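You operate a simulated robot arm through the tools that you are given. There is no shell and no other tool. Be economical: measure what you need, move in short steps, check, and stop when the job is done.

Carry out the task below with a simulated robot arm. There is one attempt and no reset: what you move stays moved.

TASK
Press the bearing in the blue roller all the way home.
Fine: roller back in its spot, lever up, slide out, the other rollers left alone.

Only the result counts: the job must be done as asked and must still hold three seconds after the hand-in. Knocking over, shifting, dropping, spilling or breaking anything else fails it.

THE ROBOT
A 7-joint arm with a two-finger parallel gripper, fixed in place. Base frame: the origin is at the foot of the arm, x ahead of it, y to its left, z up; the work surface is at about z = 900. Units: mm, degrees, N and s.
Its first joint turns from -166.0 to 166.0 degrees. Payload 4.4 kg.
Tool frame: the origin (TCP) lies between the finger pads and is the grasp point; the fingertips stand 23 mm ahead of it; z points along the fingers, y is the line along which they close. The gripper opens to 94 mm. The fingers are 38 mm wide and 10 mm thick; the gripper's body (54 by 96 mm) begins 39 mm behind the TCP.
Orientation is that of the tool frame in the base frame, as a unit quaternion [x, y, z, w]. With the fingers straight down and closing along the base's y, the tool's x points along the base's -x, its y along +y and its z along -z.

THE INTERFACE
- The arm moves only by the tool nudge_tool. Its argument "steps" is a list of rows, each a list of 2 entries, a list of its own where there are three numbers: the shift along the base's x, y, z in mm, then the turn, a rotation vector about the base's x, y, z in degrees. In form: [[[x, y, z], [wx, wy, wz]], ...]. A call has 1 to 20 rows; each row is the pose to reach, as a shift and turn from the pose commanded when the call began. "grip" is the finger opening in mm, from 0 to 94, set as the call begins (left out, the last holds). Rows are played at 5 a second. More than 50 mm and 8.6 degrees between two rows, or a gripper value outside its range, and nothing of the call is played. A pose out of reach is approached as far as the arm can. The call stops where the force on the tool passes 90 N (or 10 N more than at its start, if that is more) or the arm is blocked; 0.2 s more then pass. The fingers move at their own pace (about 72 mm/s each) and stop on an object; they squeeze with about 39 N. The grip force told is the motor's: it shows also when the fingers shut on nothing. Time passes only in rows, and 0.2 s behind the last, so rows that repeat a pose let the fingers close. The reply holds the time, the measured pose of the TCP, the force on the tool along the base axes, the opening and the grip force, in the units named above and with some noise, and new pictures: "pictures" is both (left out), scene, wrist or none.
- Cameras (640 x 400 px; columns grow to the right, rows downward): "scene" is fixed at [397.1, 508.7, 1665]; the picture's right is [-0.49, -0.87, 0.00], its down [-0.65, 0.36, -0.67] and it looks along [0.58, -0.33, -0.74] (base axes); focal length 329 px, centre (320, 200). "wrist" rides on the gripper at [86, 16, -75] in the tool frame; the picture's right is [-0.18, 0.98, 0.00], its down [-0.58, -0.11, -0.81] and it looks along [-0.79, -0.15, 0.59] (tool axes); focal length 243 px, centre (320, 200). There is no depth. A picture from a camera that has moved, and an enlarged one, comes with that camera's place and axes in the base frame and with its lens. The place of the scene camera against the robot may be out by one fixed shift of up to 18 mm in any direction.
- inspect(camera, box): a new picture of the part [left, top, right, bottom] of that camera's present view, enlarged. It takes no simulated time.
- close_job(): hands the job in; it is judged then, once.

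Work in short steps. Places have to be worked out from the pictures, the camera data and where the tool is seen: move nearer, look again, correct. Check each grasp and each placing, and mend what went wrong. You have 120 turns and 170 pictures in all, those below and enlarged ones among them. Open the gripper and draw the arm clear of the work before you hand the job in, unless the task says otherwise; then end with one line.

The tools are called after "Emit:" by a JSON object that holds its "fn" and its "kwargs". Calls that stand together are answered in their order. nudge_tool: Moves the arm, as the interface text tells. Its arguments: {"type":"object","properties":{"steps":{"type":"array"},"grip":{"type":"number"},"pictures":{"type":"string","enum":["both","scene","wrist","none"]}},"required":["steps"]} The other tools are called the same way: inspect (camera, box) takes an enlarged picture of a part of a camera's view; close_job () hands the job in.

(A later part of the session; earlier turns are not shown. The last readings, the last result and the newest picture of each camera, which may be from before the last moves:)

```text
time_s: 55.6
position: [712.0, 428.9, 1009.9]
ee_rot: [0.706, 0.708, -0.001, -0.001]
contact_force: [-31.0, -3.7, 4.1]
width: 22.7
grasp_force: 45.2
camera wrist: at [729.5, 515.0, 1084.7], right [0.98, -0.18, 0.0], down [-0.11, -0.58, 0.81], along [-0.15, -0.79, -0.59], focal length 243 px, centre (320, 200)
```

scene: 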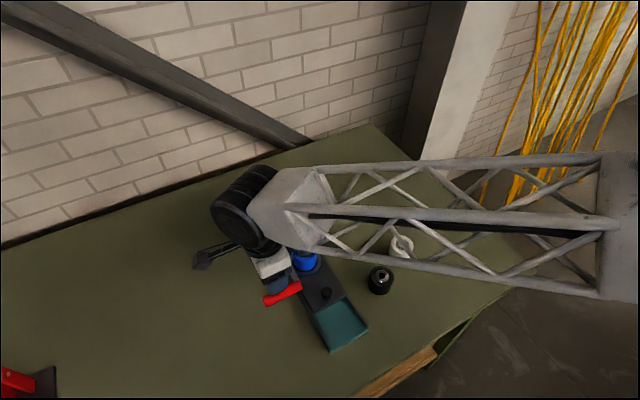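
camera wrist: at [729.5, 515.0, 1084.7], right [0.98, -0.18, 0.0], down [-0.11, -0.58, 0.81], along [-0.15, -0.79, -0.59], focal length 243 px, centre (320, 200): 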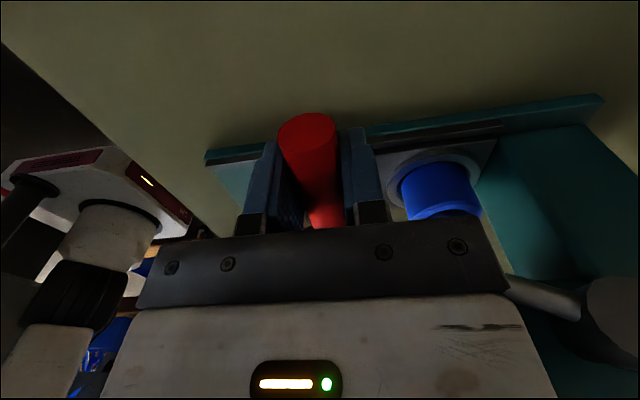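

The handle is gripped. I'll raise it along its arc (pivot ≈ (836,1064), radius ≈136), first part.

Emit:
{"fn": "nudge_tool", "kwargs": {"steps": [[[-3, 0, 6], [0, 0, 0]], [[-6, 0, 13.8], [0, 0, 0]], [[-9, 0, 27.5], [0, 0, 0]], [[-11.5, 0, 41.6], [0, 0, 0]], [[-12, 0, 55.8], [0, 0, 0]]], "pictures": "wrist"}}

```text
time_s: 56.8
position: [699.5, 429.1, 1068.0]
ee_rot: [0.706, 0.708, -0.001, 0.0]
contact_force: [-40.7, -11.6, -3.0]
width: 22.5
grasp_force: 45.0
camera wrist: at [717.2, 514.9, 1141.9], right [0.98, -0.18, 0.0], down [-0.11, -0.58, 0.81], along [-0.15, -0.79, -0.59], focal length 243 px, centre (320, 200)
```

wrist: 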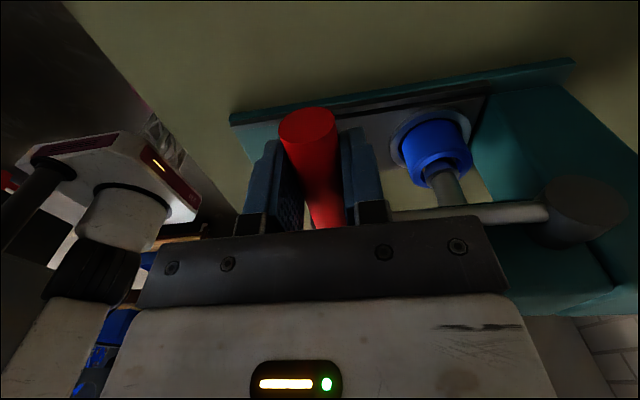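

Emit:
{"fn": "inspect", "kwargs": {"camera": "wrist", "box": [380, 90, 500, 220]}}

Emit:
{"fn": "nudge_tool", "kwargs": {"steps": [[[-1, 0, 7], [0, 0, 0]], [[-1, 0, 14], [0, 0, 0]], [[1, 0, 28], [0, 0, 0]], [[4.7, 0, 42], [0, 0, 0]], [[9.8, 0, 55], [0, 0, 0]]], "pictures": "wrist"}}

Emit:
{"fn": "inspect", "kwargs": {"camera": "wrist", "box": [380, 60, 500, 220]}}

```text
3.08 times, centred on (440, 155) of wrist
camera zoom: at [717.2, 514.9, 1141.9], right [0.98, -0.18, 0.0], down [-0.11, -0.58, 0.81], along [-0.15, -0.79, -0.59], focal length 746 px, centre (-49, 338)
```

zoom: 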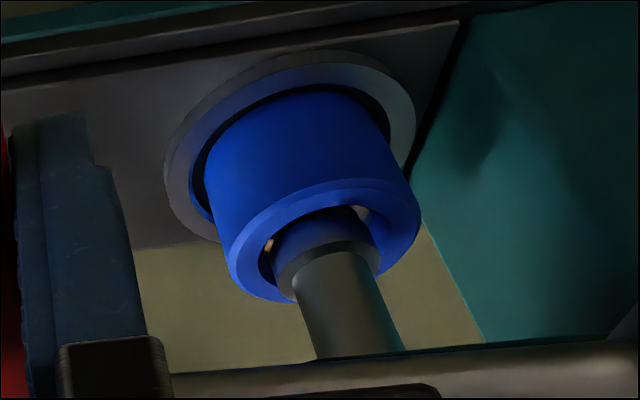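

```text
time_s: 58.0
position: [709.5, 427.0, 1123.0]
ee_rot: [0.706, 0.708, 0.0, 0.0]
contact_force: [-61.5, -16.3, 19.7]
width: 22.8
grasp_force: 45.2
camera wrist: at [726.2, 515.0, 1198.1], right [0.98, -0.18, 0.0], down [-0.11, -0.58, 0.81], along [-0.15, -0.79, -0.59], focal length 243 px, centre (320, 200)
```

wrist: 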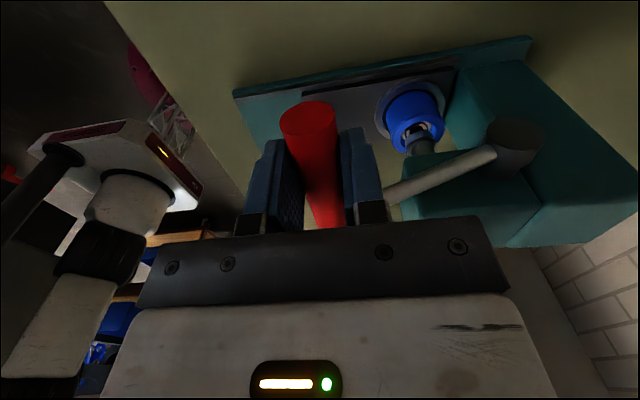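

```text
2.50 times, centred on (440, 140) of wrist
camera zoom: at [726.2, 515.0, 1198.1], right [0.98, -0.18, 0.0], down [-0.11, -0.58, 0.81], along [-0.15, -0.79, -0.59], focal length 606 px, centre (20, 350)
```

zoom: 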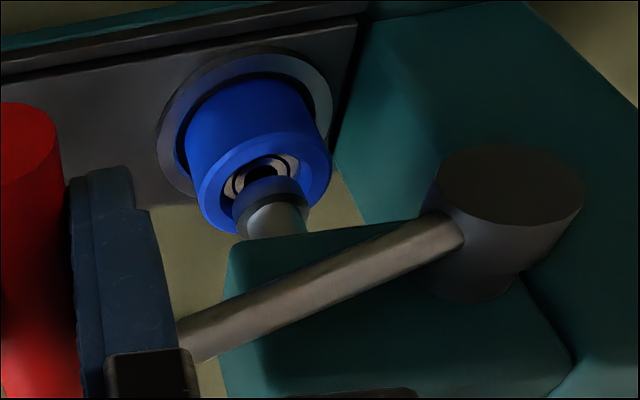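

The bearing now looks deep in the recess. I'll relieve the x load (-3 mm) and finish raising the lever.

Emit:
{"fn": "nudge_tool", "kwargs": {"steps": [[[-2.5, 0, 2], [0, 0, 0]], [[0, 0, 9], [0, 0, 0]], [[3.5, 0, 16], [0, 0, 0]], [[8, 0, 23], [0, 0, 0]], [[13, 0, 30], [0, 0, 0]]], "pictures": "wrist"}}

```text
time_s: 59.2
position: [722.9, 428.5, 1151.9]
ee_rot: [0.706, 0.708, 0.0, -0.001]
contact_force: [-23.8, -9.2, 8.7]
width: 22.9
grasp_force: 44.6
camera wrist: at [740.1, 515.1, 1227.3], right [0.98, -0.18, 0.0], down [-0.11, -0.58, 0.81], along [-0.15, -0.79, -0.59], focal length 243 px, centre (320, 200)
```

wrist: 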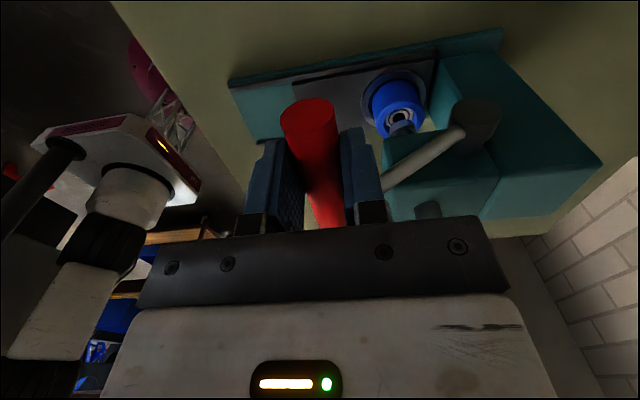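

Nearly at the start height. I'll continue until the upper stop is felt.

Emit:
{"fn": "nudge_tool", "kwargs": {"steps": [[[2, 0, 4], [0, 0, 0]], [[5, 0, 8], [0, 0, 0]]], "pictures": "none"}}

Emit:
{"fn": "nudge_tool", "kwargs": {"steps": [[[1, 0, 2], [0, 0, 0]], [[2, 0, 4], [0, 0, 0]]], "pictures": "wrist"}}

```text
time_s: 59.8
position: [729.3, 429.1, 1160.1]
ee_rot: [0.707, 0.707, 0.0, 0.0]
contact_force: [-17.7, 3.8, 7.3]
width: 22.3
grasp_force: 45.1
```

```text
time_s: 60.4
position: [730.7, 429.3, 1163.2]
ee_rot: [0.706, 0.708, -0.001, 0.0]
contact_force: [-11.4, 7.5, 0.7]
width: 22.5
grasp_force: 45.1
camera wrist: at [747.6, 515.2, 1237.8], right [0.98, -0.18, 0.0], down [-0.11, -0.58, 0.81], along [-0.15, -0.79, -0.59], focal length 243 px, centre (320, 200)
```

wrist: 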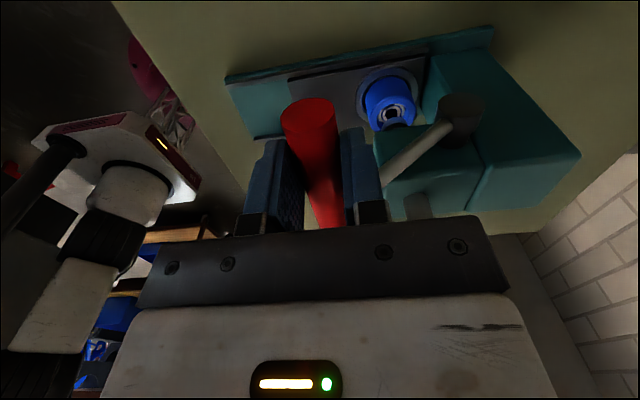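

Emit:
{"fn": "inspect", "kwargs": {"camera": "wrist", "box": [330, 40, 490, 220]}}

Emit:
{"fn": "inspect", "kwargs": {"camera": "scene", "box": [230, 170, 350, 290]}}

```text
2.22 times, centred on (410, 130) of wrist
camera zoom: at [747.6, 515.2, 1237.8], right [0.98, -0.18, 0.0], down [-0.11, -0.58, 0.81], along [-0.15, -0.79, -0.59], focal length 539 px, centre (120, 356)
```

zoom: 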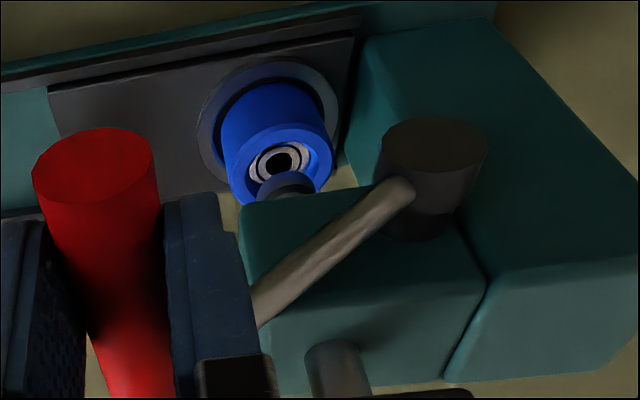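

```text
3.33 times, centred on (290, 230) of scene
camera zoom: at [397.1, 508.7, 1665.0], right [-0.49, -0.87, 0.0], down [-0.65, 0.36, -0.67], along [0.58, -0.33, -0.74], focal length 1095 px, centre (420, 100)
```

zoom: 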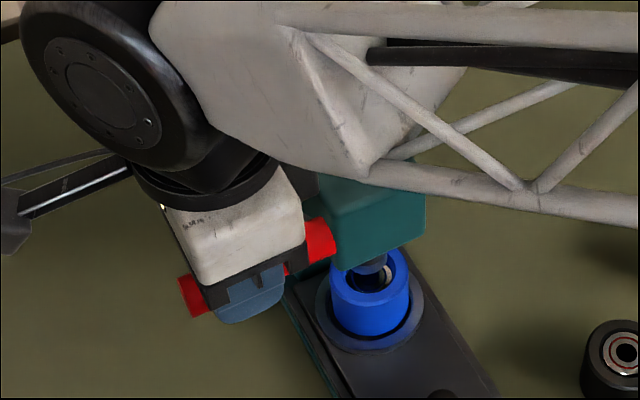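

The bearing is now sunk well below the rim. I'll keep raising until the upper stop so the lever is surely up.

Emit:
{"fn": "nudge_tool", "kwargs": {"steps": [[[3, 0, 3.5], [0, 0, 0]], [[6, 0, 7], [0, 0, 0]], [[9, 0, 10], [0, 0, 0]]], "pictures": "wrist"}}

```text
time_s: 61.1
position: [731.7, 429.6, 1164.0]
ee_rot: [0.705, 0.709, -0.007, -0.002]
contact_force: [-32.4, -3.9, 1.9]
width: 22.7
grasp_force: 45.3
stopped in row 3: the force on the tool passed its limit (the readings are from after the stop); the commanded pose is now the measured one
camera wrist: at [749.7, 515.7, 1238.9], right [0.98, -0.18, -0.01], down [-0.1, -0.58, 0.81], along [-0.15, -0.8, -0.58], focal length 243 px, centre (320, 200)
```

wrist: 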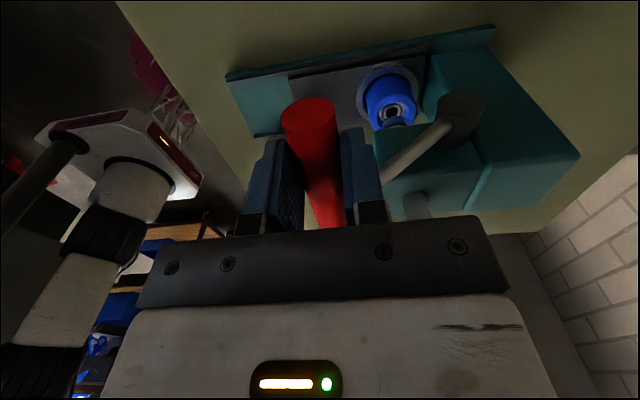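

Upper stop reached, so the lever is fully up. I'll release, rise, and swing away to inspect the bearing.

Emit:
{"fn": "nudge_tool", "kwargs": {"steps": [[[0, 0, 0], [0.5, 0.5, 0]], [[0, 0, 0], [0.5, 0.5, 0]], [[0, 0, 0], [0.5, 0.5, 0]], [[0, 0, 25], [0.5, 0.5, 0]], [[0, 0, 65], [0.5, 0.5, 0]], [[-40, 0, 80], [0.5, 0.5, 0]], [[-80, -10, 80], [0.5, 0.5, 0]], [[-110, -50, 80], [0.5, 0.5, 0]], [[-140, -85, 80], [0.5, 0.5, 0]], [[-165, -125, 80], [0.5, 0.5, 0]], [[-185, -165, 80], [0.5, 0.5, 0]], [[-195, -210, 80], [0.5, 0.5, 0]], [[-200, -255, 80], [0.5, 0.5, 0]], [[-200, -300, 80], [0.5, 0.5, 0]]], "grip": 60, "pictures": "scene"}}

Emit:
{"fn": "inspect", "kwargs": {"camera": "scene", "box": [250, 180, 370, 300]}}

Emit:
{"fn": "inspect", "kwargs": {"camera": "scene", "box": [280, 230, 330, 280]}}

```text
time_s: 64.1
position: [533.9, 126.2, 1244.0]
ee_rot: [0.705, 0.709, -0.006, -0.008]
contact_force: [0.6, 0.6, -0.4]
width: 59.9
grasp_force: 0.1
```

scene: 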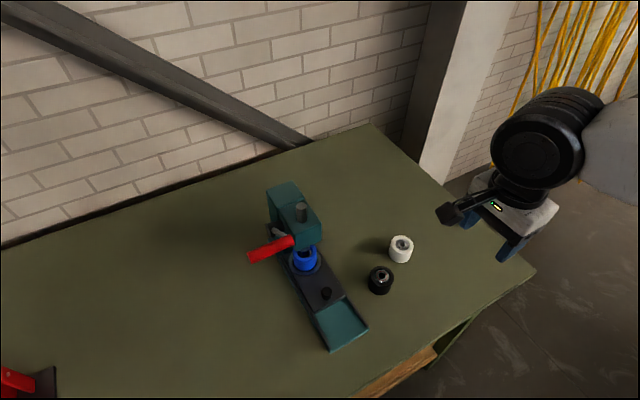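

```text
3.33 times, centred on (310, 240) of scene
camera zoom: at [397.1, 508.7, 1665.0], right [-0.49, -0.87, 0.0], down [-0.65, 0.36, -0.67], along [0.58, -0.33, -0.74], focal length 1095 px, centre (353, 67)
```

zoom: 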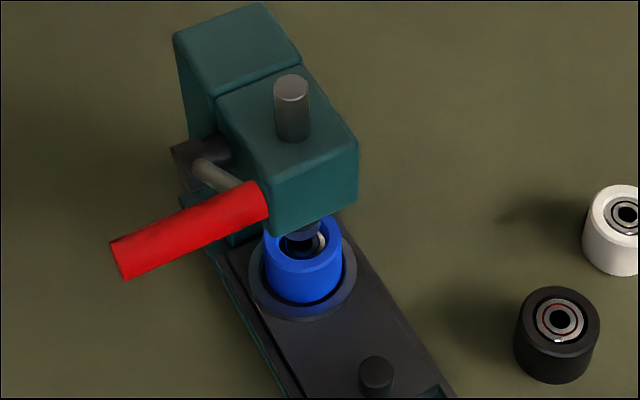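

```text
8.00 times, centred on (305, 255) of scene
camera zoom: at [397.1, 508.7, 1665.0], right [-0.49, -0.87, 0.0], down [-0.65, 0.36, -0.67], along [0.58, -0.33, -0.74], focal length 2629 px, centre (440, -240)
```

zoom: 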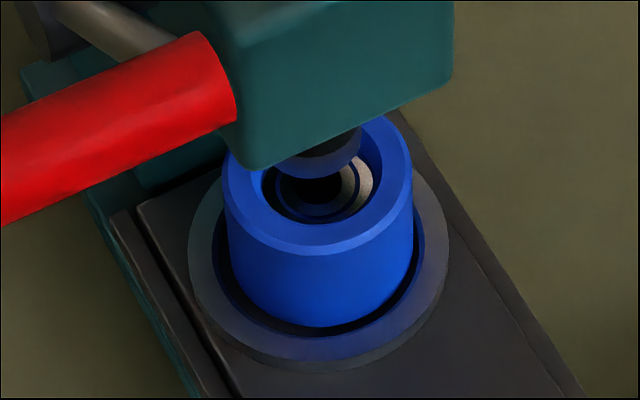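

The bearing now sits well below the rim and the lever is fully up. Next I pull the slide out by gripping the knob along x; I move above it, correcting the slight tool tilt.

Emit:
{"fn": "nudge_tool", "kwargs": {"steps": [[[20, 40, 0], [-0.17, -1.1, -0.3]], [[45, 80, 0], [-0.17, -1.1, -0.3]], [[70, 120, 0], [-0.17, -1.1, -0.3]], [[95, 155, 0], [-0.17, -1.1, -0.3]], [[125, 185, 0], [-0.17, -1.1, -0.3]], [[158, 193, -20], [-0.17, -1.1, -0.3]], [[158, 193, -65], [-0.17, -1.1, -0.3]], [[158, 193, -110], [-0.17, -1.1, -0.3]], [[158, 193, -155], [-0.17, -1.1, -0.3]], [[158, 193, -190], [-0.17, -1.1, -0.3]], [[158, 193, -190], [-0.17, -1.1, -0.3]]], "grip": 60}}

Emit:
{"fn": "inspect", "kwargs": {"camera": "wrist", "box": [160, 0, 480, 230]}}

```text
time_s: 66.2
position: [690.2, 321.4, 1087.8]
ee_rot: [0.706, 0.708, 0.007, 0.001]
contact_force: [-28.8, -17.3, 23.3]
width: 60.0
grasp_force: 0.1
stopped in row 10: the force on the tool passed its limit (the readings are from after the stop); the commanded pose is now the measured one
camera wrist: at [706.5, 408.1, 1163.2], right [0.98, -0.18, 0.01], down [-0.12, -0.59, 0.8], along [-0.14, -0.79, -0.6], focal length 243 px, centre (320, 200)
```

scene: 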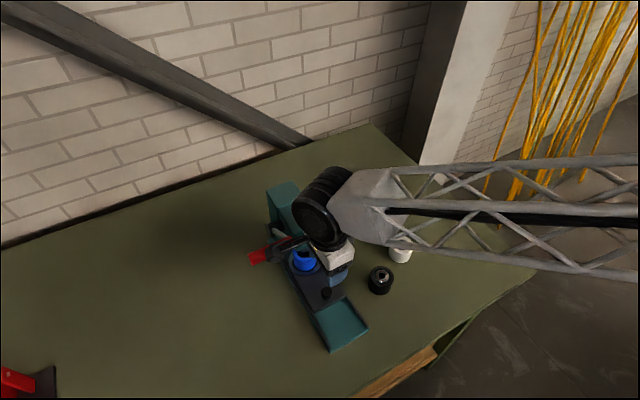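
wrist: 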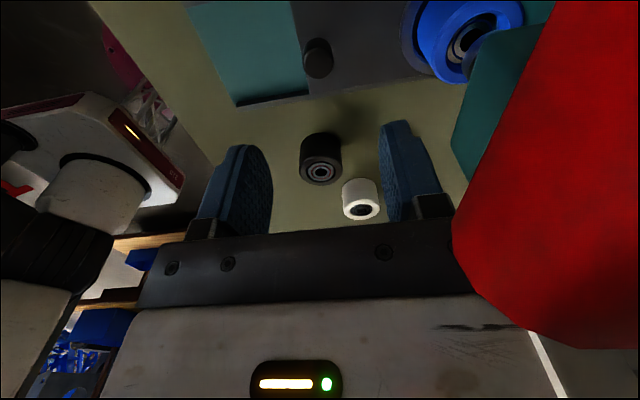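

```text
1.74 times, centred on (320, 115) of wrist
camera zoom: at [706.5, 408.1, 1163.2], right [0.98, -0.18, 0.01], down [-0.12, -0.59, 0.8], along [-0.14, -0.79, -0.6], focal length 422 px, centre (320, 348)
```

zoom: 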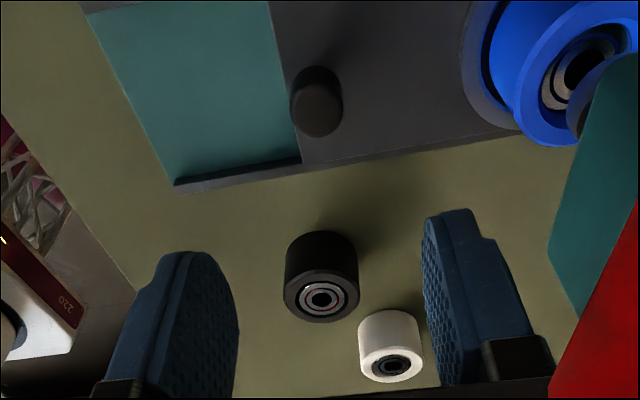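

The camera bracket touched the lever handle. I'll rise straight up right away, back off, and turn the tool back to closing along y, which was clear before.

Emit:
{"fn": "nudge_tool", "kwargs": {"steps": [[[-5, 0, 30], [0, 0, 0]], [[-10, 0, 75], [0, 0, 0]], [[-15, 0, 120], [0, 0, 0]], [[-45, 0, 140], [0, 0, 0]], [[-80, 0, 140], [0, 0, 0]], [[-110, 0, 140], [0, 0, 0]]], "pictures": "none"}}

Emit:
{"fn": "nudge_tool", "kwargs": {"steps": [[[0, -20, 0], [0.3, -0.5, 8]], [[0, -50, 0], [0.3, -0.5, 16]], [[0, -80, 0], [0.3, -0.5, 24]], [[0, -110, 0], [0.3, -0.5, 32]], [[0, -140, 0], [0.3, -0.5, 40]], [[0, -170, 0], [0.3, -0.5, 48]], [[0, -190, 0], [0.3, -0.5, 56]], [[0, -190, 0], [0.3, -0.5, 64]], [[0, -190, 0], [0.3, -0.5, 72]], [[0, -190, 0], [0.3, -0.5, 80]], [[0, -190, 0], [0.3, -0.5, 88]], [[0, -190, 0], [0.3, -0.5, 90]]]}}

Emit:
{"fn": "inspect", "kwargs": {"camera": "scene", "box": [250, 180, 370, 300]}}

```text
time_s: 67.6
position: [581.3, 322.6, 1225.0]
ee_rot: [0.706, 0.708, 0.005, 0.001]
contact_force: [1.5, -0.2, 0.1]
width: 60.1
grasp_force: 0.0
```

```text
time_s: 70.2
position: [580.9, 132.5, 1226.1]
ee_rot: [-0.004, 1.0, 0.008, -0.002]
contact_force: [-0.1, 0.1, 0.9]
width: 60.0
grasp_force: 0.0
camera wrist: at [495.6, 146.6, 1300.3], right [0.18, 0.98, 0.02], down [0.58, -0.12, 0.8], along [0.79, -0.13, -0.6], focal length 243 px, centre (320, 200)
```

scene: 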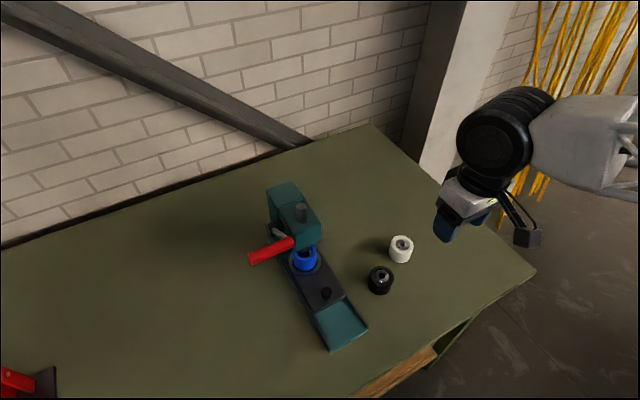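
wrist: 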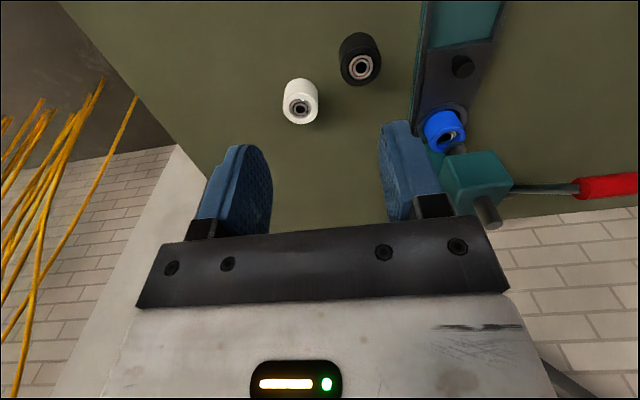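

```text
3.33 times, centred on (310, 240) of scene
camera zoom: at [397.1, 508.7, 1665.0], right [-0.49, -0.87, 0.0], down [-0.65, 0.36, -0.67], along [0.58, -0.33, -0.74], focal length 1095 px, centre (353, 67)
```

zoom: 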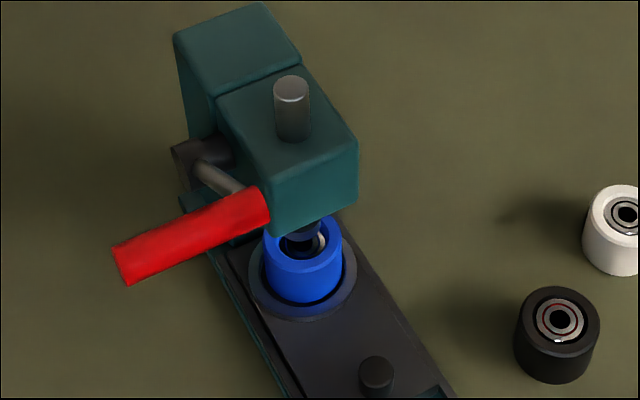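

The lever sank by about 4 mm from that touch. I'll nudge it back up by pushing the handle in +x from its robot side with closed fingers; first I straighten the tool and go there.

Emit:
{"fn": "nudge_tool", "kwargs": {"steps": [[[0, 45, 0], [-0.9, -0.2, -0.4]], [[0, 90, 0], [-0.9, -0.2, -0.4]], [[0, 135, 0], [-0.9, -0.2, -0.4]], [[0, 180, 0], [-0.9, -0.2, -0.4]], [[5, 225, 0], [-0.9, -0.2, -0.4]], [[15, 265, 0], [-0.9, -0.2, -0.4]], [[30, 296, -15], [-0.9, -0.2, -0.4]], [[55, 296, -45], [-0.9, -0.2, -0.4]], [[80, 296, -67], [-0.9, -0.2, -0.4]], [[80, 296, -67], [-0.9, -0.2, -0.4]]], "grip": 0, "pictures": "wrist"}}

```text
time_s: 72.4
position: [661.9, 428.4, 1157.0]
ee_rot: [0.001, 1.0, 0.0, 0.0]
contact_force: [0.7, -0.1, -0.1]
width: 0.0
grasp_force: 38.6
camera wrist: at [576.2, 444.1, 1232.2], right [0.19, 0.98, 0.0], down [0.58, -0.11, 0.81], along [0.79, -0.15, -0.59], focal length 243 px, centre (320, 200)
```

wrist: 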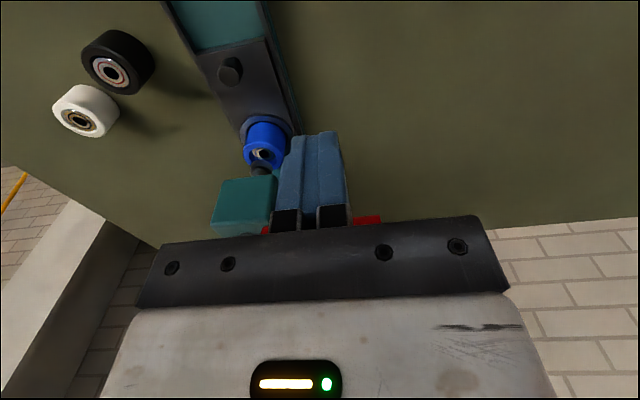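

The handle is just ahead of the fingers. I'll push +x gently until the upper stop is felt.

Emit:
{"fn": "nudge_tool", "kwargs": {"steps": [[[20, 0, 0], [0, 0, 0]], [[30, 0, 0], [0, 0, 0]], [[36, 0, 0], [0, 0, 0]], [[40, 0, 0], [0, 0, 0]], [[43, 0, 0], [0, 0, 0]], [[45, 0, 0], [0, 0, 0]]], "pictures": "none"}}

Emit:
{"fn": "nudge_tool", "kwargs": {"steps": [[[1.5, 0, 0], [0, 0, 0]], [[3, 0, 0], [0, 0, 0]], [[4, 0, 0], [0, 0, 0]]], "pictures": "wrist"}}

```text
time_s: 73.8
position: [701.3, 428.1, 1158.6]
ee_rot: [0.001, 1.0, 0.002, -0.001]
contact_force: [-38.2, -5.2, 8.5]
width: 0.0
grasp_force: 39.2
stopped in row 6: the force on the tool passed its limit (the readings are from after the stop); the commanded pose is now the measured one
```

```text
time_s: 74.3
position: [700.8, 428.2, 1159.3]
ee_rot: [0.001, 1.0, 0.0, -0.003]
contact_force: [-33.8, -7.3, 8.3]
width: 0.3
grasp_force: 39.0
stopped in row 2: the force on the tool passed its limit (the readings are from after the stop); the commanded pose is now the measured one
camera wrist: at [616.3, 444.7, 1234.2], right [0.19, 0.98, 0.0], down [0.59, -0.11, 0.8], along [0.79, -0.15, -0.6], focal length 243 px, centre (320, 200)
```

wrist: 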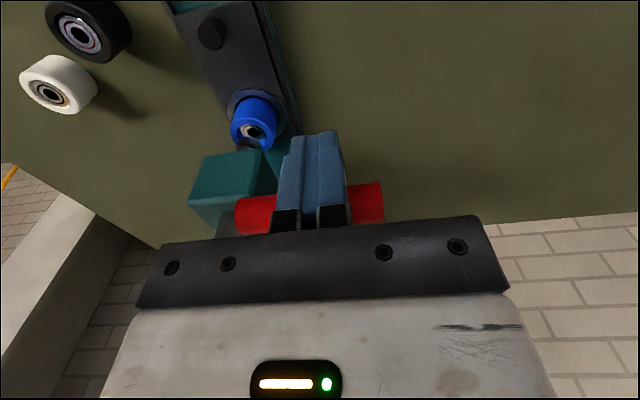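

The lever is at its upper stop. Now back to the slide knob, with the fingers closing along y as before: I go above (680,320) and descend.

Emit:
{"fn": "nudge_tool", "kwargs": {"steps": [[[-30, 0, 5], [0, 0, 0]], [[-65, -5, 15], [0, 0, 0]], [[-80, -45, 15], [0, 0, 0]], [[-80, -85, 0], [0, 0, 0]], [[-70, -108, -30], [0, 0, 0]], [[-50, -108, -70], [0, 0, 0]], [[-35, -108, -110], [0, 0, 0]], [[-22, -108, -150], [0, 0, 0]], [[-20, -108, -180], [0, 0, 0]], [[-20, -108, -199], [0, 0, 0]], [[-20, -108, -199], [0, 0, 0]]], "grip": 60}}

Emit:
{"fn": "inspect", "kwargs": {"camera": "scene", "box": [250, 180, 370, 300]}}

```text
time_s: 76.7
position: [683.7, 320.2, 958.1]
ee_rot: [0.001, 1.0, 0.001, -0.003]
contact_force: [0.3, -1.0, 1.0]
width: 60.1
grasp_force: 0.1
camera wrist: at [597.7, 336.8, 1034.1], right [0.19, 0.98, 0.0], down [0.59, -0.11, 0.8], along [0.79, -0.15, -0.6], focal length 243 px, centre (320, 200)
```

scene: 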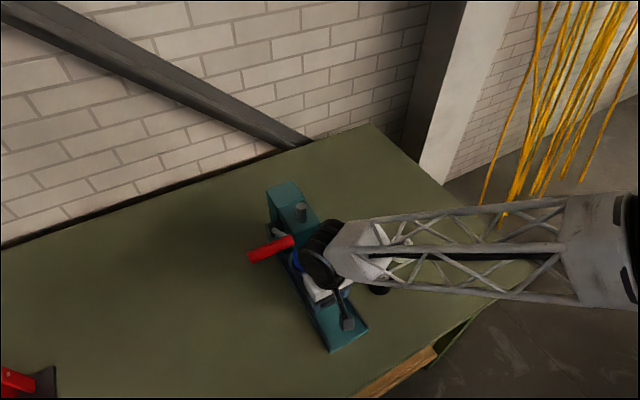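
wrist: 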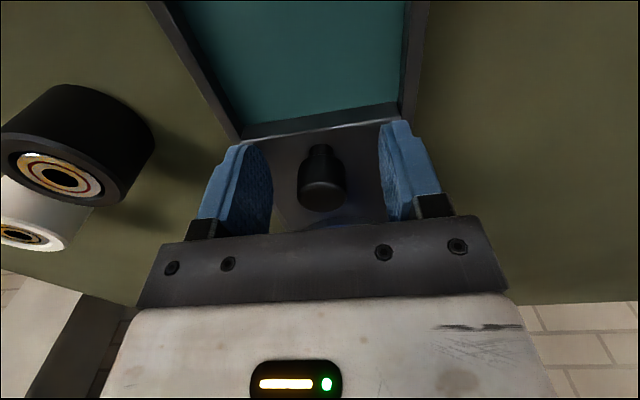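

```text
3.33 times, centred on (310, 240) of scene
camera zoom: at [397.1, 508.7, 1665.0], right [-0.49, -0.87, 0.0], down [-0.65, 0.36, -0.67], along [0.58, -0.33, -0.74], focal length 1095 px, centre (353, 67)
```

zoom: 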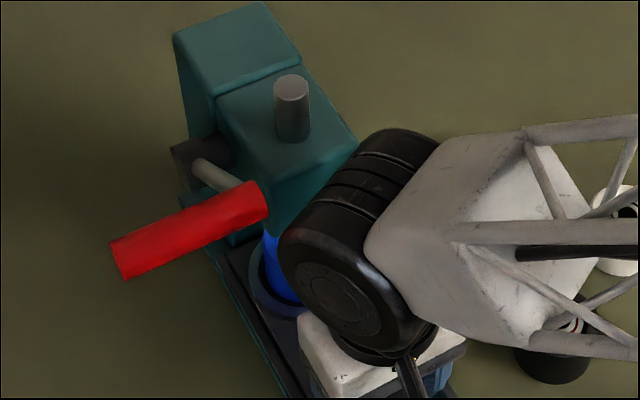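

The lever is up and the knob is between the pads. I'll close on the knob.

Emit:
{"fn": "nudge_tool", "kwargs": {"steps": [[[0, 0, 0], [0, 0, 0]], [[0, 0, 0], [0, 0, 0]], [[0, 0, 0], [0, 0, 0]]], "grip": 10, "pictures": "none"}}

Emit:
{"fn": "nudge_tool", "kwargs": {"steps": [[[-5, 0, 0], [0, 0, 0]], [[-12, 0, 0], [0, 0, 0]], [[-20, 0, 0], [0, 0, 0]]], "pictures": "none"}}

```text
time_s: 77.5
position: [682.1, 319.7, 958.8]
ee_rot: [0.001, 1.0, -0.001, -0.004]
contact_force: [0.4, -12.4, -0.2]
width: 24.6
grasp_force: 45.1
```

```text
time_s: 78.3
position: [662.2, 320.4, 958.8]
ee_rot: [0.001, 1.0, 0.0, -0.004]
contact_force: [1.0, -15.1, -2.8]
width: 24.7
grasp_force: 44.7
```

Sliding freely. I'll continue outward.

Emit:
{"fn": "nudge_tool", "kwargs": {"steps": [[[-12, 0, 0], [0, 0, 0]], [[-24, 0, 0], [0, 0, 0]], [[-36, 0, 0], [0, 0, 0]], [[-48, 0, 0], [0, 0, 0]]], "pictures": "none"}}

Emit:
{"fn": "nudge_tool", "kwargs": {"steps": [[[-10, 0, 0], [0, 0, 0]], [[-20, 0, 0], [0, 0, 0]], [[-30, 0, 0], [0, 0, 0]]], "pictures": "none"}}

Emit:
{"fn": "nudge_tool", "kwargs": {"steps": [[[-4, 0, 0], [0, 0, 0]], [[-8, 0, 0], [0, 0, 0]], [[-12, 0, 0], [0, 0, 0]], [[-16, 0, 0], [0, 0, 0]]]}}

```text
time_s: 79.3
position: [613.5, 319.9, 957.8]
ee_rot: [0.001, 1.0, 0.0, -0.003]
contact_force: [1.7, 0.7, -13.2]
width: 24.9
grasp_force: 45.1
```

```text
time_s: 80.1
position: [583.8, 320.3, 958.6]
ee_rot: [0.001, 1.0, -0.001, -0.004]
contact_force: [2.2, -7.6, -15.6]
width: 24.8
grasp_force: 44.8
```

```text
time_s: 81.1
position: [568.3, 319.8, 958.2]
ee_rot: [0.001, 1.0, 0.0, -0.004]
contact_force: [1.6, -19.0, -21.6]
width: 24.9
grasp_force: 45.3
camera wrist: at [483.3, 336.4, 1034.3], right [0.19, 0.98, 0.0], down [0.59, -0.11, 0.8], along [0.79, -0.15, -0.6], focal length 243 px, centre (320, 200)
```

scene: 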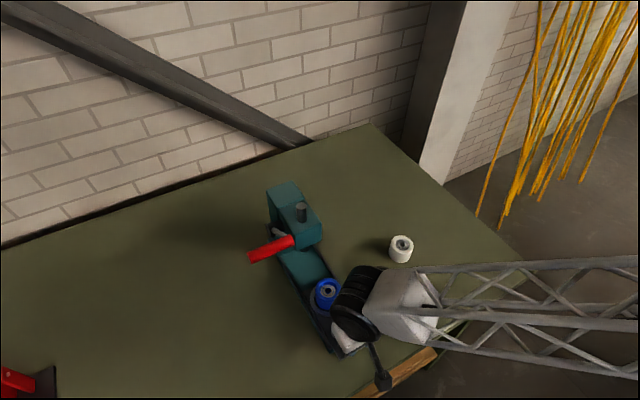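
wrist: 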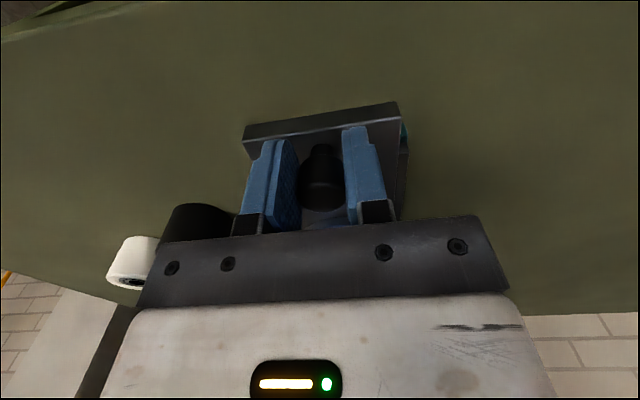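

The slide is nearly out. I'll pull on until the outer stop.

Emit:
{"fn": "nudge_tool", "kwargs": {"steps": [[[-2, 0, 0], [0, 0, 0]], [[-4, 0, 0], [0, 0, 0]], [[-6, 0, 0], [0, 0, 0]]], "pictures": "none"}}

Emit:
{"fn": "nudge_tool", "kwargs": {"steps": [[[0, 0, 0], [0, 0, 0]]], "pictures": "wrist"}}

```text
time_s: 81.9
position: [564.0, 319.9, 960.3]
ee_rot: [0.002, 1.0, 0.001, -0.002]
contact_force: [30.5, -42.4, 7.3]
width: 25.1
grasp_force: 45.1
```

```text
time_s: 82.3
position: [562.5, 321.2, 961.5]
ee_rot: [0.001, 1.0, 0.001, -0.003]
contact_force: [22.9, -48.9, 20.6]
width: 24.8
grasp_force: 45.5
camera wrist: at [477.6, 336.3, 1035.5], right [0.19, 0.98, 0.0], down [0.59, -0.11, 0.8], along [0.79, -0.15, -0.6], focal length 243 px, centre (320, 200)
```

wrist: 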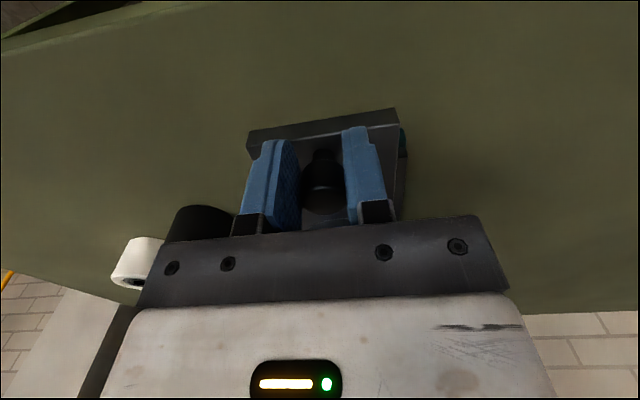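

The outer stop is reached. I'll release, rise and look at the roller.

Emit:
{"fn": "nudge_tool", "kwargs": {"steps": [[[2, 0, 0], [0, 0, 0]], [[2, 0, 0], [0, 0, 0]], [[2, 0, 0], [0, 0, 0]], [[2, 0, 40], [0, 0, 0]], [[2, 0, 85], [0, 0, 0]], [[10, 0, 130], [0, 0, 0]], [[40, 0, 160], [0, 0, 0]], [[70, 0, 170], [0, 0, 0]], [[70, 0, 170], [0, 0, 0]]], "grip": 76}}

Emit:
{"fn": "inspect", "kwargs": {"camera": "scene", "box": [290, 250, 370, 330]}}

Emit:
{"fn": "inspect", "kwargs": {"camera": "wrist", "box": [220, 0, 440, 230]}}

```text
time_s: 84.3
position: [631.6, 321.6, 1128.9]
ee_rot: [0.0, 1.0, 0.0, -0.003]
contact_force: [1.3, 0.3, 0.1]
width: 75.8
grasp_force: 0.1
camera wrist: at [547.8, 337.5, 1204.7], right [0.19, 0.98, 0.0], down [0.59, -0.11, 0.8], along [0.79, -0.15, -0.6], focal length 243 px, centre (320, 200)
```

scene: 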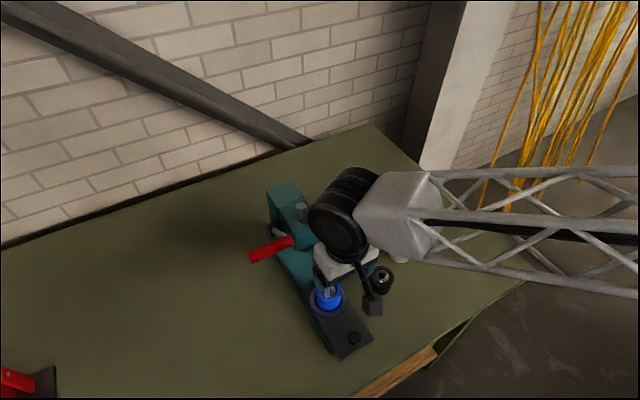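
wrist: 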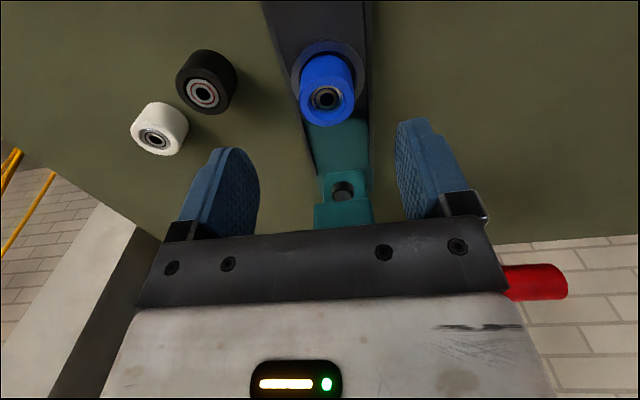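

```text
5.00 times, centred on (330, 290) of scene
camera zoom: at [397.1, 508.7, 1665.0], right [-0.49, -0.87, 0.0], down [-0.65, 0.36, -0.67], along [0.58, -0.33, -0.74], focal length 1643 px, centre (270, -250)
```

zoom: 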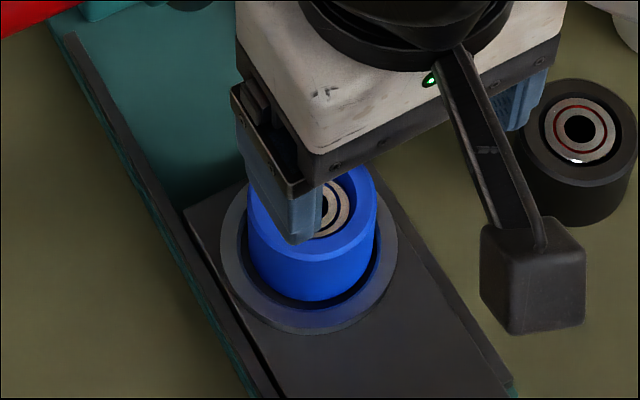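

```text
1.74 times, centred on (330, 115) of wrist
camera zoom: at [547.8, 337.5, 1204.7], right [0.19, 0.98, 0.0], down [0.59, -0.11, 0.8], along [0.79, -0.15, -0.6], focal length 422 px, centre (303, 348)
```

zoom: 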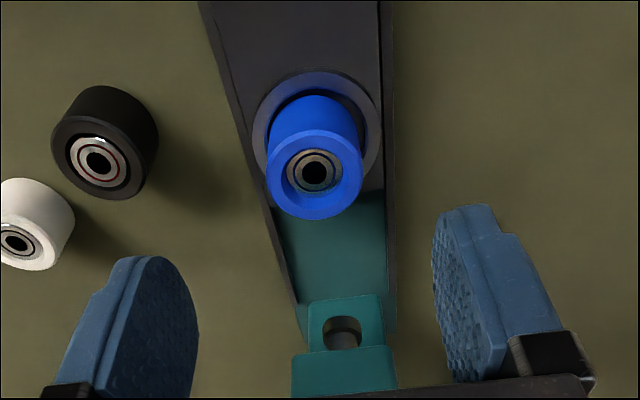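

The bearing is clearly sunk in the roller now. I'll go over the roller (684,319) and descend partway to look closely.

Emit:
{"fn": "nudge_tool", "kwargs": {"steps": [[[30, -1, 0], [0, 0, 0]], [[52, -2.5, -15], [0, 0, 0]], [[52, -2.5, -60], [0, 0, 0]], [[52, -2.5, -100], [0, 0, 0]], [[52, -2.5, -125], [0, 0, 0]], [[52, -2.5, -125], [0, 0, 0]]], "pictures": "wrist"}}

Emit:
{"fn": "inspect", "kwargs": {"camera": "wrist", "box": [220, 40, 420, 240]}}

```text
time_s: 85.7
position: [684.8, 318.6, 1003.8]
ee_rot: [0.001, 1.0, -0.001, -0.003]
contact_force: [-0.2, 0.0, 0.4]
width: 76.0
grasp_force: 0.1
camera wrist: at [599.6, 334.8, 1079.3], right [0.19, 0.98, 0.0], down [0.59, -0.11, 0.8], along [0.79, -0.15, -0.6], focal length 243 px, centre (320, 200)
```

wrist: 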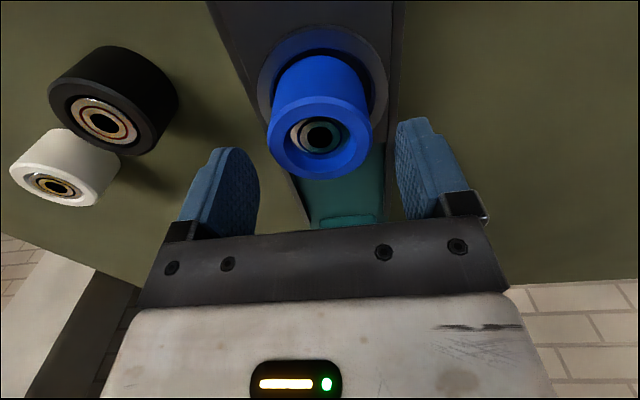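

```text
2.00 times, centred on (320, 140) of wrist
camera zoom: at [599.6, 334.8, 1079.3], right [0.19, 0.98, 0.0], down [0.59, -0.11, 0.8], along [0.79, -0.15, -0.6], focal length 485 px, centre (320, 320)
```

zoom: 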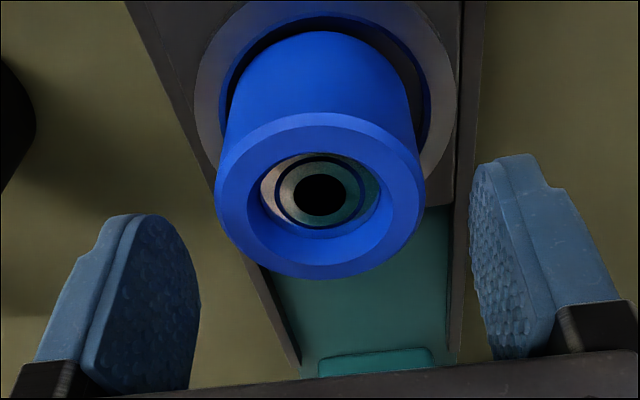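

The bearing is well recessed, so the press worked. The roller centre is at about (682,319.2); I'll shift -2.5 in x, descend to z≈964.5 and grip.

Emit:
{"fn": "nudge_tool", "kwargs": {"steps": [[[-2.5, 0.3, -20], [0, 0, 0]], [[-2.5, 0.3, -34], [0, 0, 0]], [[-2.5, 0.3, -39.5], [0, 0, 0]], [[-2.5, 0.3, -39.5], [0, 0, 0]]], "pictures": "wrist"}}

Emit:
{"fn": "nudge_tool", "kwargs": {"steps": [[[0, 0, 0], [0, 0, 0]], [[0, 0, 0], [0, 0, 0]], [[0, 0, 0], [0, 0, 0]]], "grip": 40, "pictures": "none"}}

```text
time_s: 86.7
position: [681.9, 318.8, 964.7]
ee_rot: [0.001, 1.0, 0.0, -0.003]
contact_force: [0.0, 0.4, 0.2]
width: 76.1
grasp_force: 0.1
camera wrist: at [597.1, 334.8, 1039.9], right [0.19, 0.98, 0.0], down [0.59, -0.11, 0.8], along [0.79, -0.15, -0.6], focal length 243 px, centre (320, 200)
```

wrist: 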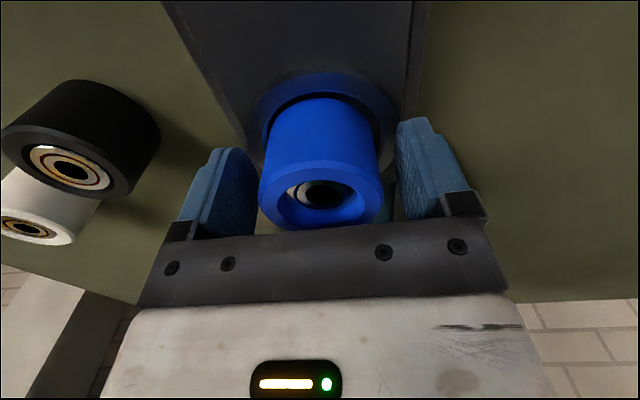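

```text
time_s: 87.5
position: [683.4, 316.9, 963.7]
ee_rot: [0.001, 1.0, 0.0, -0.003]
contact_force: [-0.2, -0.3, -0.8]
width: 58.6
grasp_force: 39.1
```

Gripped (58.6). I'll lift straight up and look at it.

Emit:
{"fn": "nudge_tool", "kwargs": {"steps": [[[0, 0, 15], [0, 0, 0]], [[0, 0, 50], [0, 0, 0]], [[0, 0, 95], [0, 0, 0]], [[0, 0, 125], [0, 0, 0]], [[0, -45, 125], [0, 0, 0]], [[0, -90, 125], [0, 0, 0]], [[30, -124, 125], [0, 0, 0]], [[70, -124, 125], [0, 0, 0]], [[99, -124, 125], [0, 0, 0]], [[99, -124, 125], [0, 0, 0]]]}}

Emit:
{"fn": "inspect", "kwargs": {"camera": "wrist", "box": [220, 40, 420, 240]}}

```text
time_s: 89.7
position: [781.1, 195.2, 1089.5]
ee_rot: [0.001, 1.0, 0.0, -0.004]
contact_force: [0.0, 0.3, -2.3]
width: 58.4
grasp_force: 38.7
camera wrist: at [695.6, 210.9, 1165.2], right [0.19, 0.98, 0.0], down [0.59, -0.11, 0.8], along [0.79, -0.15, -0.6], focal length 243 px, centre (320, 200)
```

scene: 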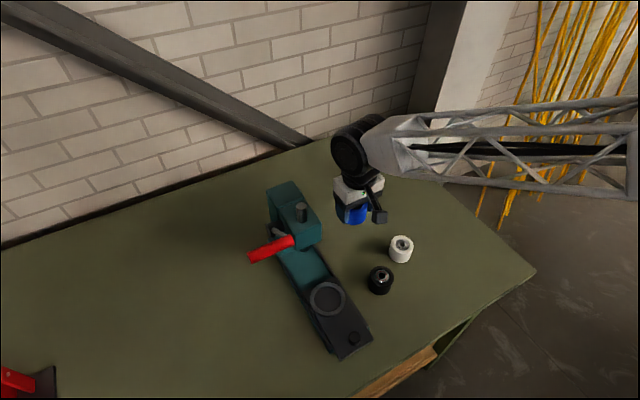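
wrist: 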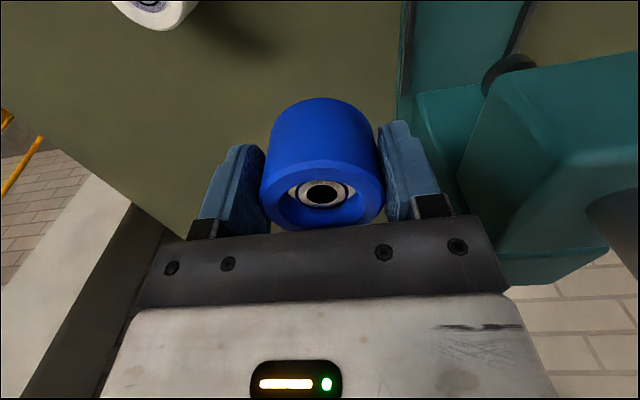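

```text
2.00 times, centred on (320, 140) of wrist
camera zoom: at [695.6, 210.9, 1165.2], right [0.19, 0.98, 0.0], down [0.59, -0.11, 0.8], along [0.79, -0.15, -0.6], focal length 485 px, centre (320, 320)
```

zoom: 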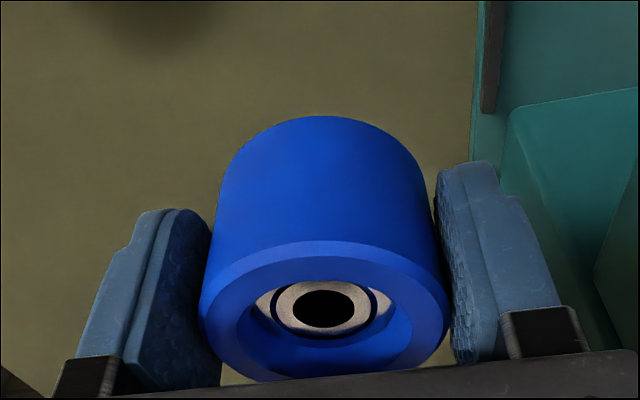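

The roller sits about 3.5 mm forward (+x) in the grip compared with the first pick. I'll compensate and lower to just above the table.

Emit:
{"fn": "nudge_tool", "kwargs": {"steps": [[[-2.6, -1.3, -45], [0, 0, 0]], [[-2.6, -1.3, -90], [0, 0, 0]], [[-2.6, -1.3, -125], [0, 0, 0]], [[-2.6, -1.3, -145], [0, 0, 0]], [[-2.6, -1.3, -151], [0, 0, 0]], [[-2.6, -1.3, -151], [0, 0, 0]]], "pictures": "wrist"}}

Emit:
{"fn": "nudge_tool", "kwargs": {"steps": [[[0, 0, -1], [0, 0, 0]], [[0, 0, -2], [0, 0, 0]], [[0, 0, -3], [0, 0, 0]]], "pictures": "none"}}

```text
time_s: 91.1
position: [778.2, 193.9, 938.7]
ee_rot: [0.001, 1.0, 0.001, -0.004]
contact_force: [0.2, -0.3, -1.9]
width: 58.7
grasp_force: 39.3
camera wrist: at [693.0, 209.5, 1013.8], right [0.19, 0.98, 0.0], down [0.59, -0.11, 0.8], along [0.79, -0.15, -0.6], focal length 243 px, centre (320, 200)
```

wrist: 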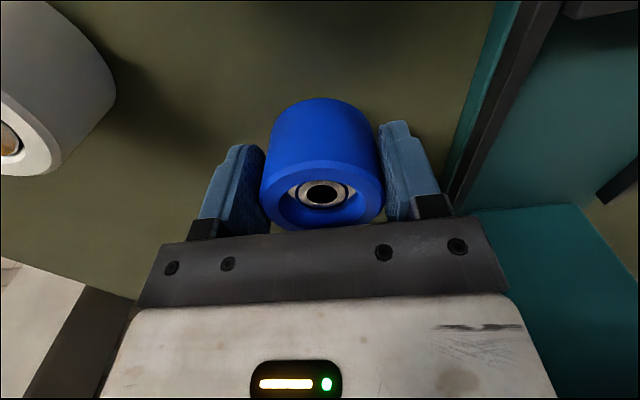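

```text
time_s: 91.9
position: [777.3, 192.6, 936.3]
ee_rot: [0.0, 1.0, 0.0, -0.004]
contact_force: [-0.2, -0.7, -2.0]
width: 58.6
grasp_force: 39.0
```

No contact yet; I'll keep lowering in 1 mm steps.

Emit:
{"fn": "nudge_tool", "kwargs": {"steps": [[[0, 0, -1], [0, 0, 0]], [[0, 0, -1.5], [0, 0, 0]]], "pictures": "none"}}

Emit:
{"fn": "nudge_tool", "kwargs": {"steps": [[[0, 0, -0.7], [0, 0, 0]], [[0, 0, -1.2], [0, 0, 0]]], "pictures": "none"}}

```text
time_s: 92.5
position: [777.8, 193.7, 933.8]
ee_rot: [0.001, 1.0, 0.001, -0.003]
contact_force: [1.1, -0.3, 0.8]
width: 58.8
grasp_force: 38.5
```

```text
time_s: 93.1
position: [778.0, 193.9, 935.0]
ee_rot: [0.0, 1.0, 0.001, -0.002]
contact_force: [-1.0, -2.4, 17.9]
width: 58.6
grasp_force: 39.4
```

Contact is made (+18 N). I'll ease off slightly, release, rise to the original viewing pose and compare.

Emit:
{"fn": "nudge_tool", "kwargs": {"steps": [[[0, 0, 1], [0, 0, 0]], [[0, 0, 1], [0, 0, 0]]], "pictures": "none"}}

Emit:
{"fn": "nudge_tool", "kwargs": {"steps": [[[0, 0, 0], [0, 0, 0]], [[0, 0, 0], [0, 0, 0]], [[0, 0, 20], [0, 0, 0]], [[0, 0, 60], [0, 0, 0]], [[1, 0, 105], [0, 0, 0]], [[2.5, 0, 149.5], [0, 0, 0]], [[2.5, 0, 149.5], [0, 0, 0]]], "grip": 76}}

Emit:
{"fn": "inspect", "kwargs": {"camera": "wrist", "box": [180, 0, 500, 220]}}

```text
time_s: 93.7
position: [778.8, 193.8, 933.8]
ee_rot: [0.001, 1.0, 0.001, -0.003]
contact_force: [5.2, -0.7, 14.8]
width: 58.4
grasp_force: 39.0
```

```text
time_s: 95.3
position: [779.5, 193.4, 1083.0]
ee_rot: [0.001, 1.0, -0.001, -0.004]
contact_force: [0.0, -0.3, 0.1]
width: 76.1
grasp_force: 0.1
camera wrist: at [694.4, 209.8, 1158.6], right [0.19, 0.98, 0.0], down [0.59, -0.11, 0.8], along [0.79, -0.15, -0.6], focal length 243 px, centre (320, 200)
```

scene: 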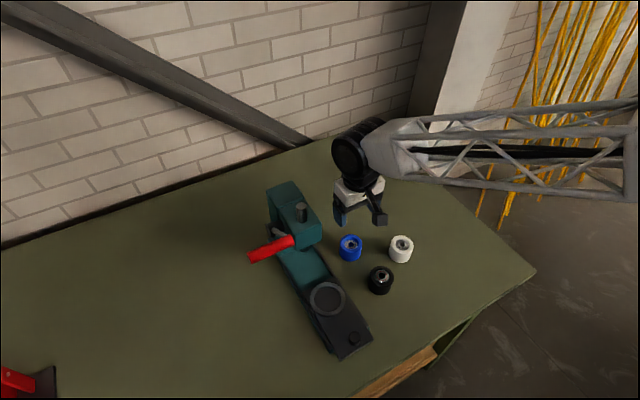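
wrist: 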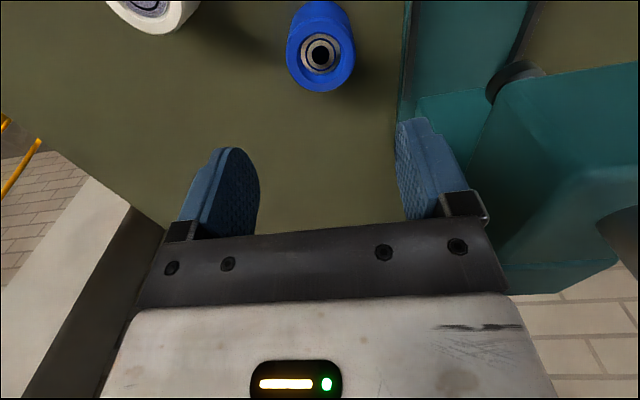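

```text
1.82 times, centred on (340, 110) of wrist
camera zoom: at [694.4, 209.8, 1158.6], right [0.19, 0.98, 0.0], down [0.59, -0.11, 0.8], along [0.79, -0.15, -0.6], focal length 441 px, centre (284, 364)
```

zoom: 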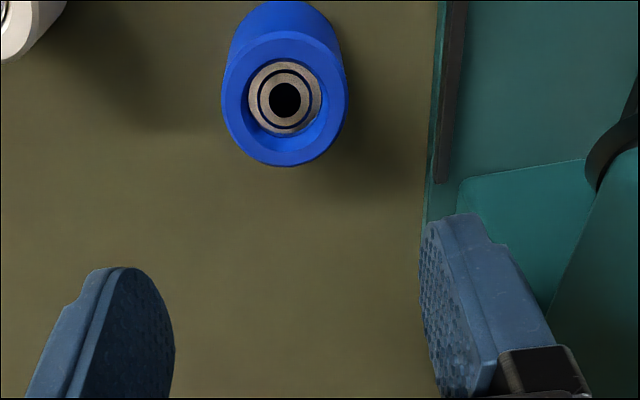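

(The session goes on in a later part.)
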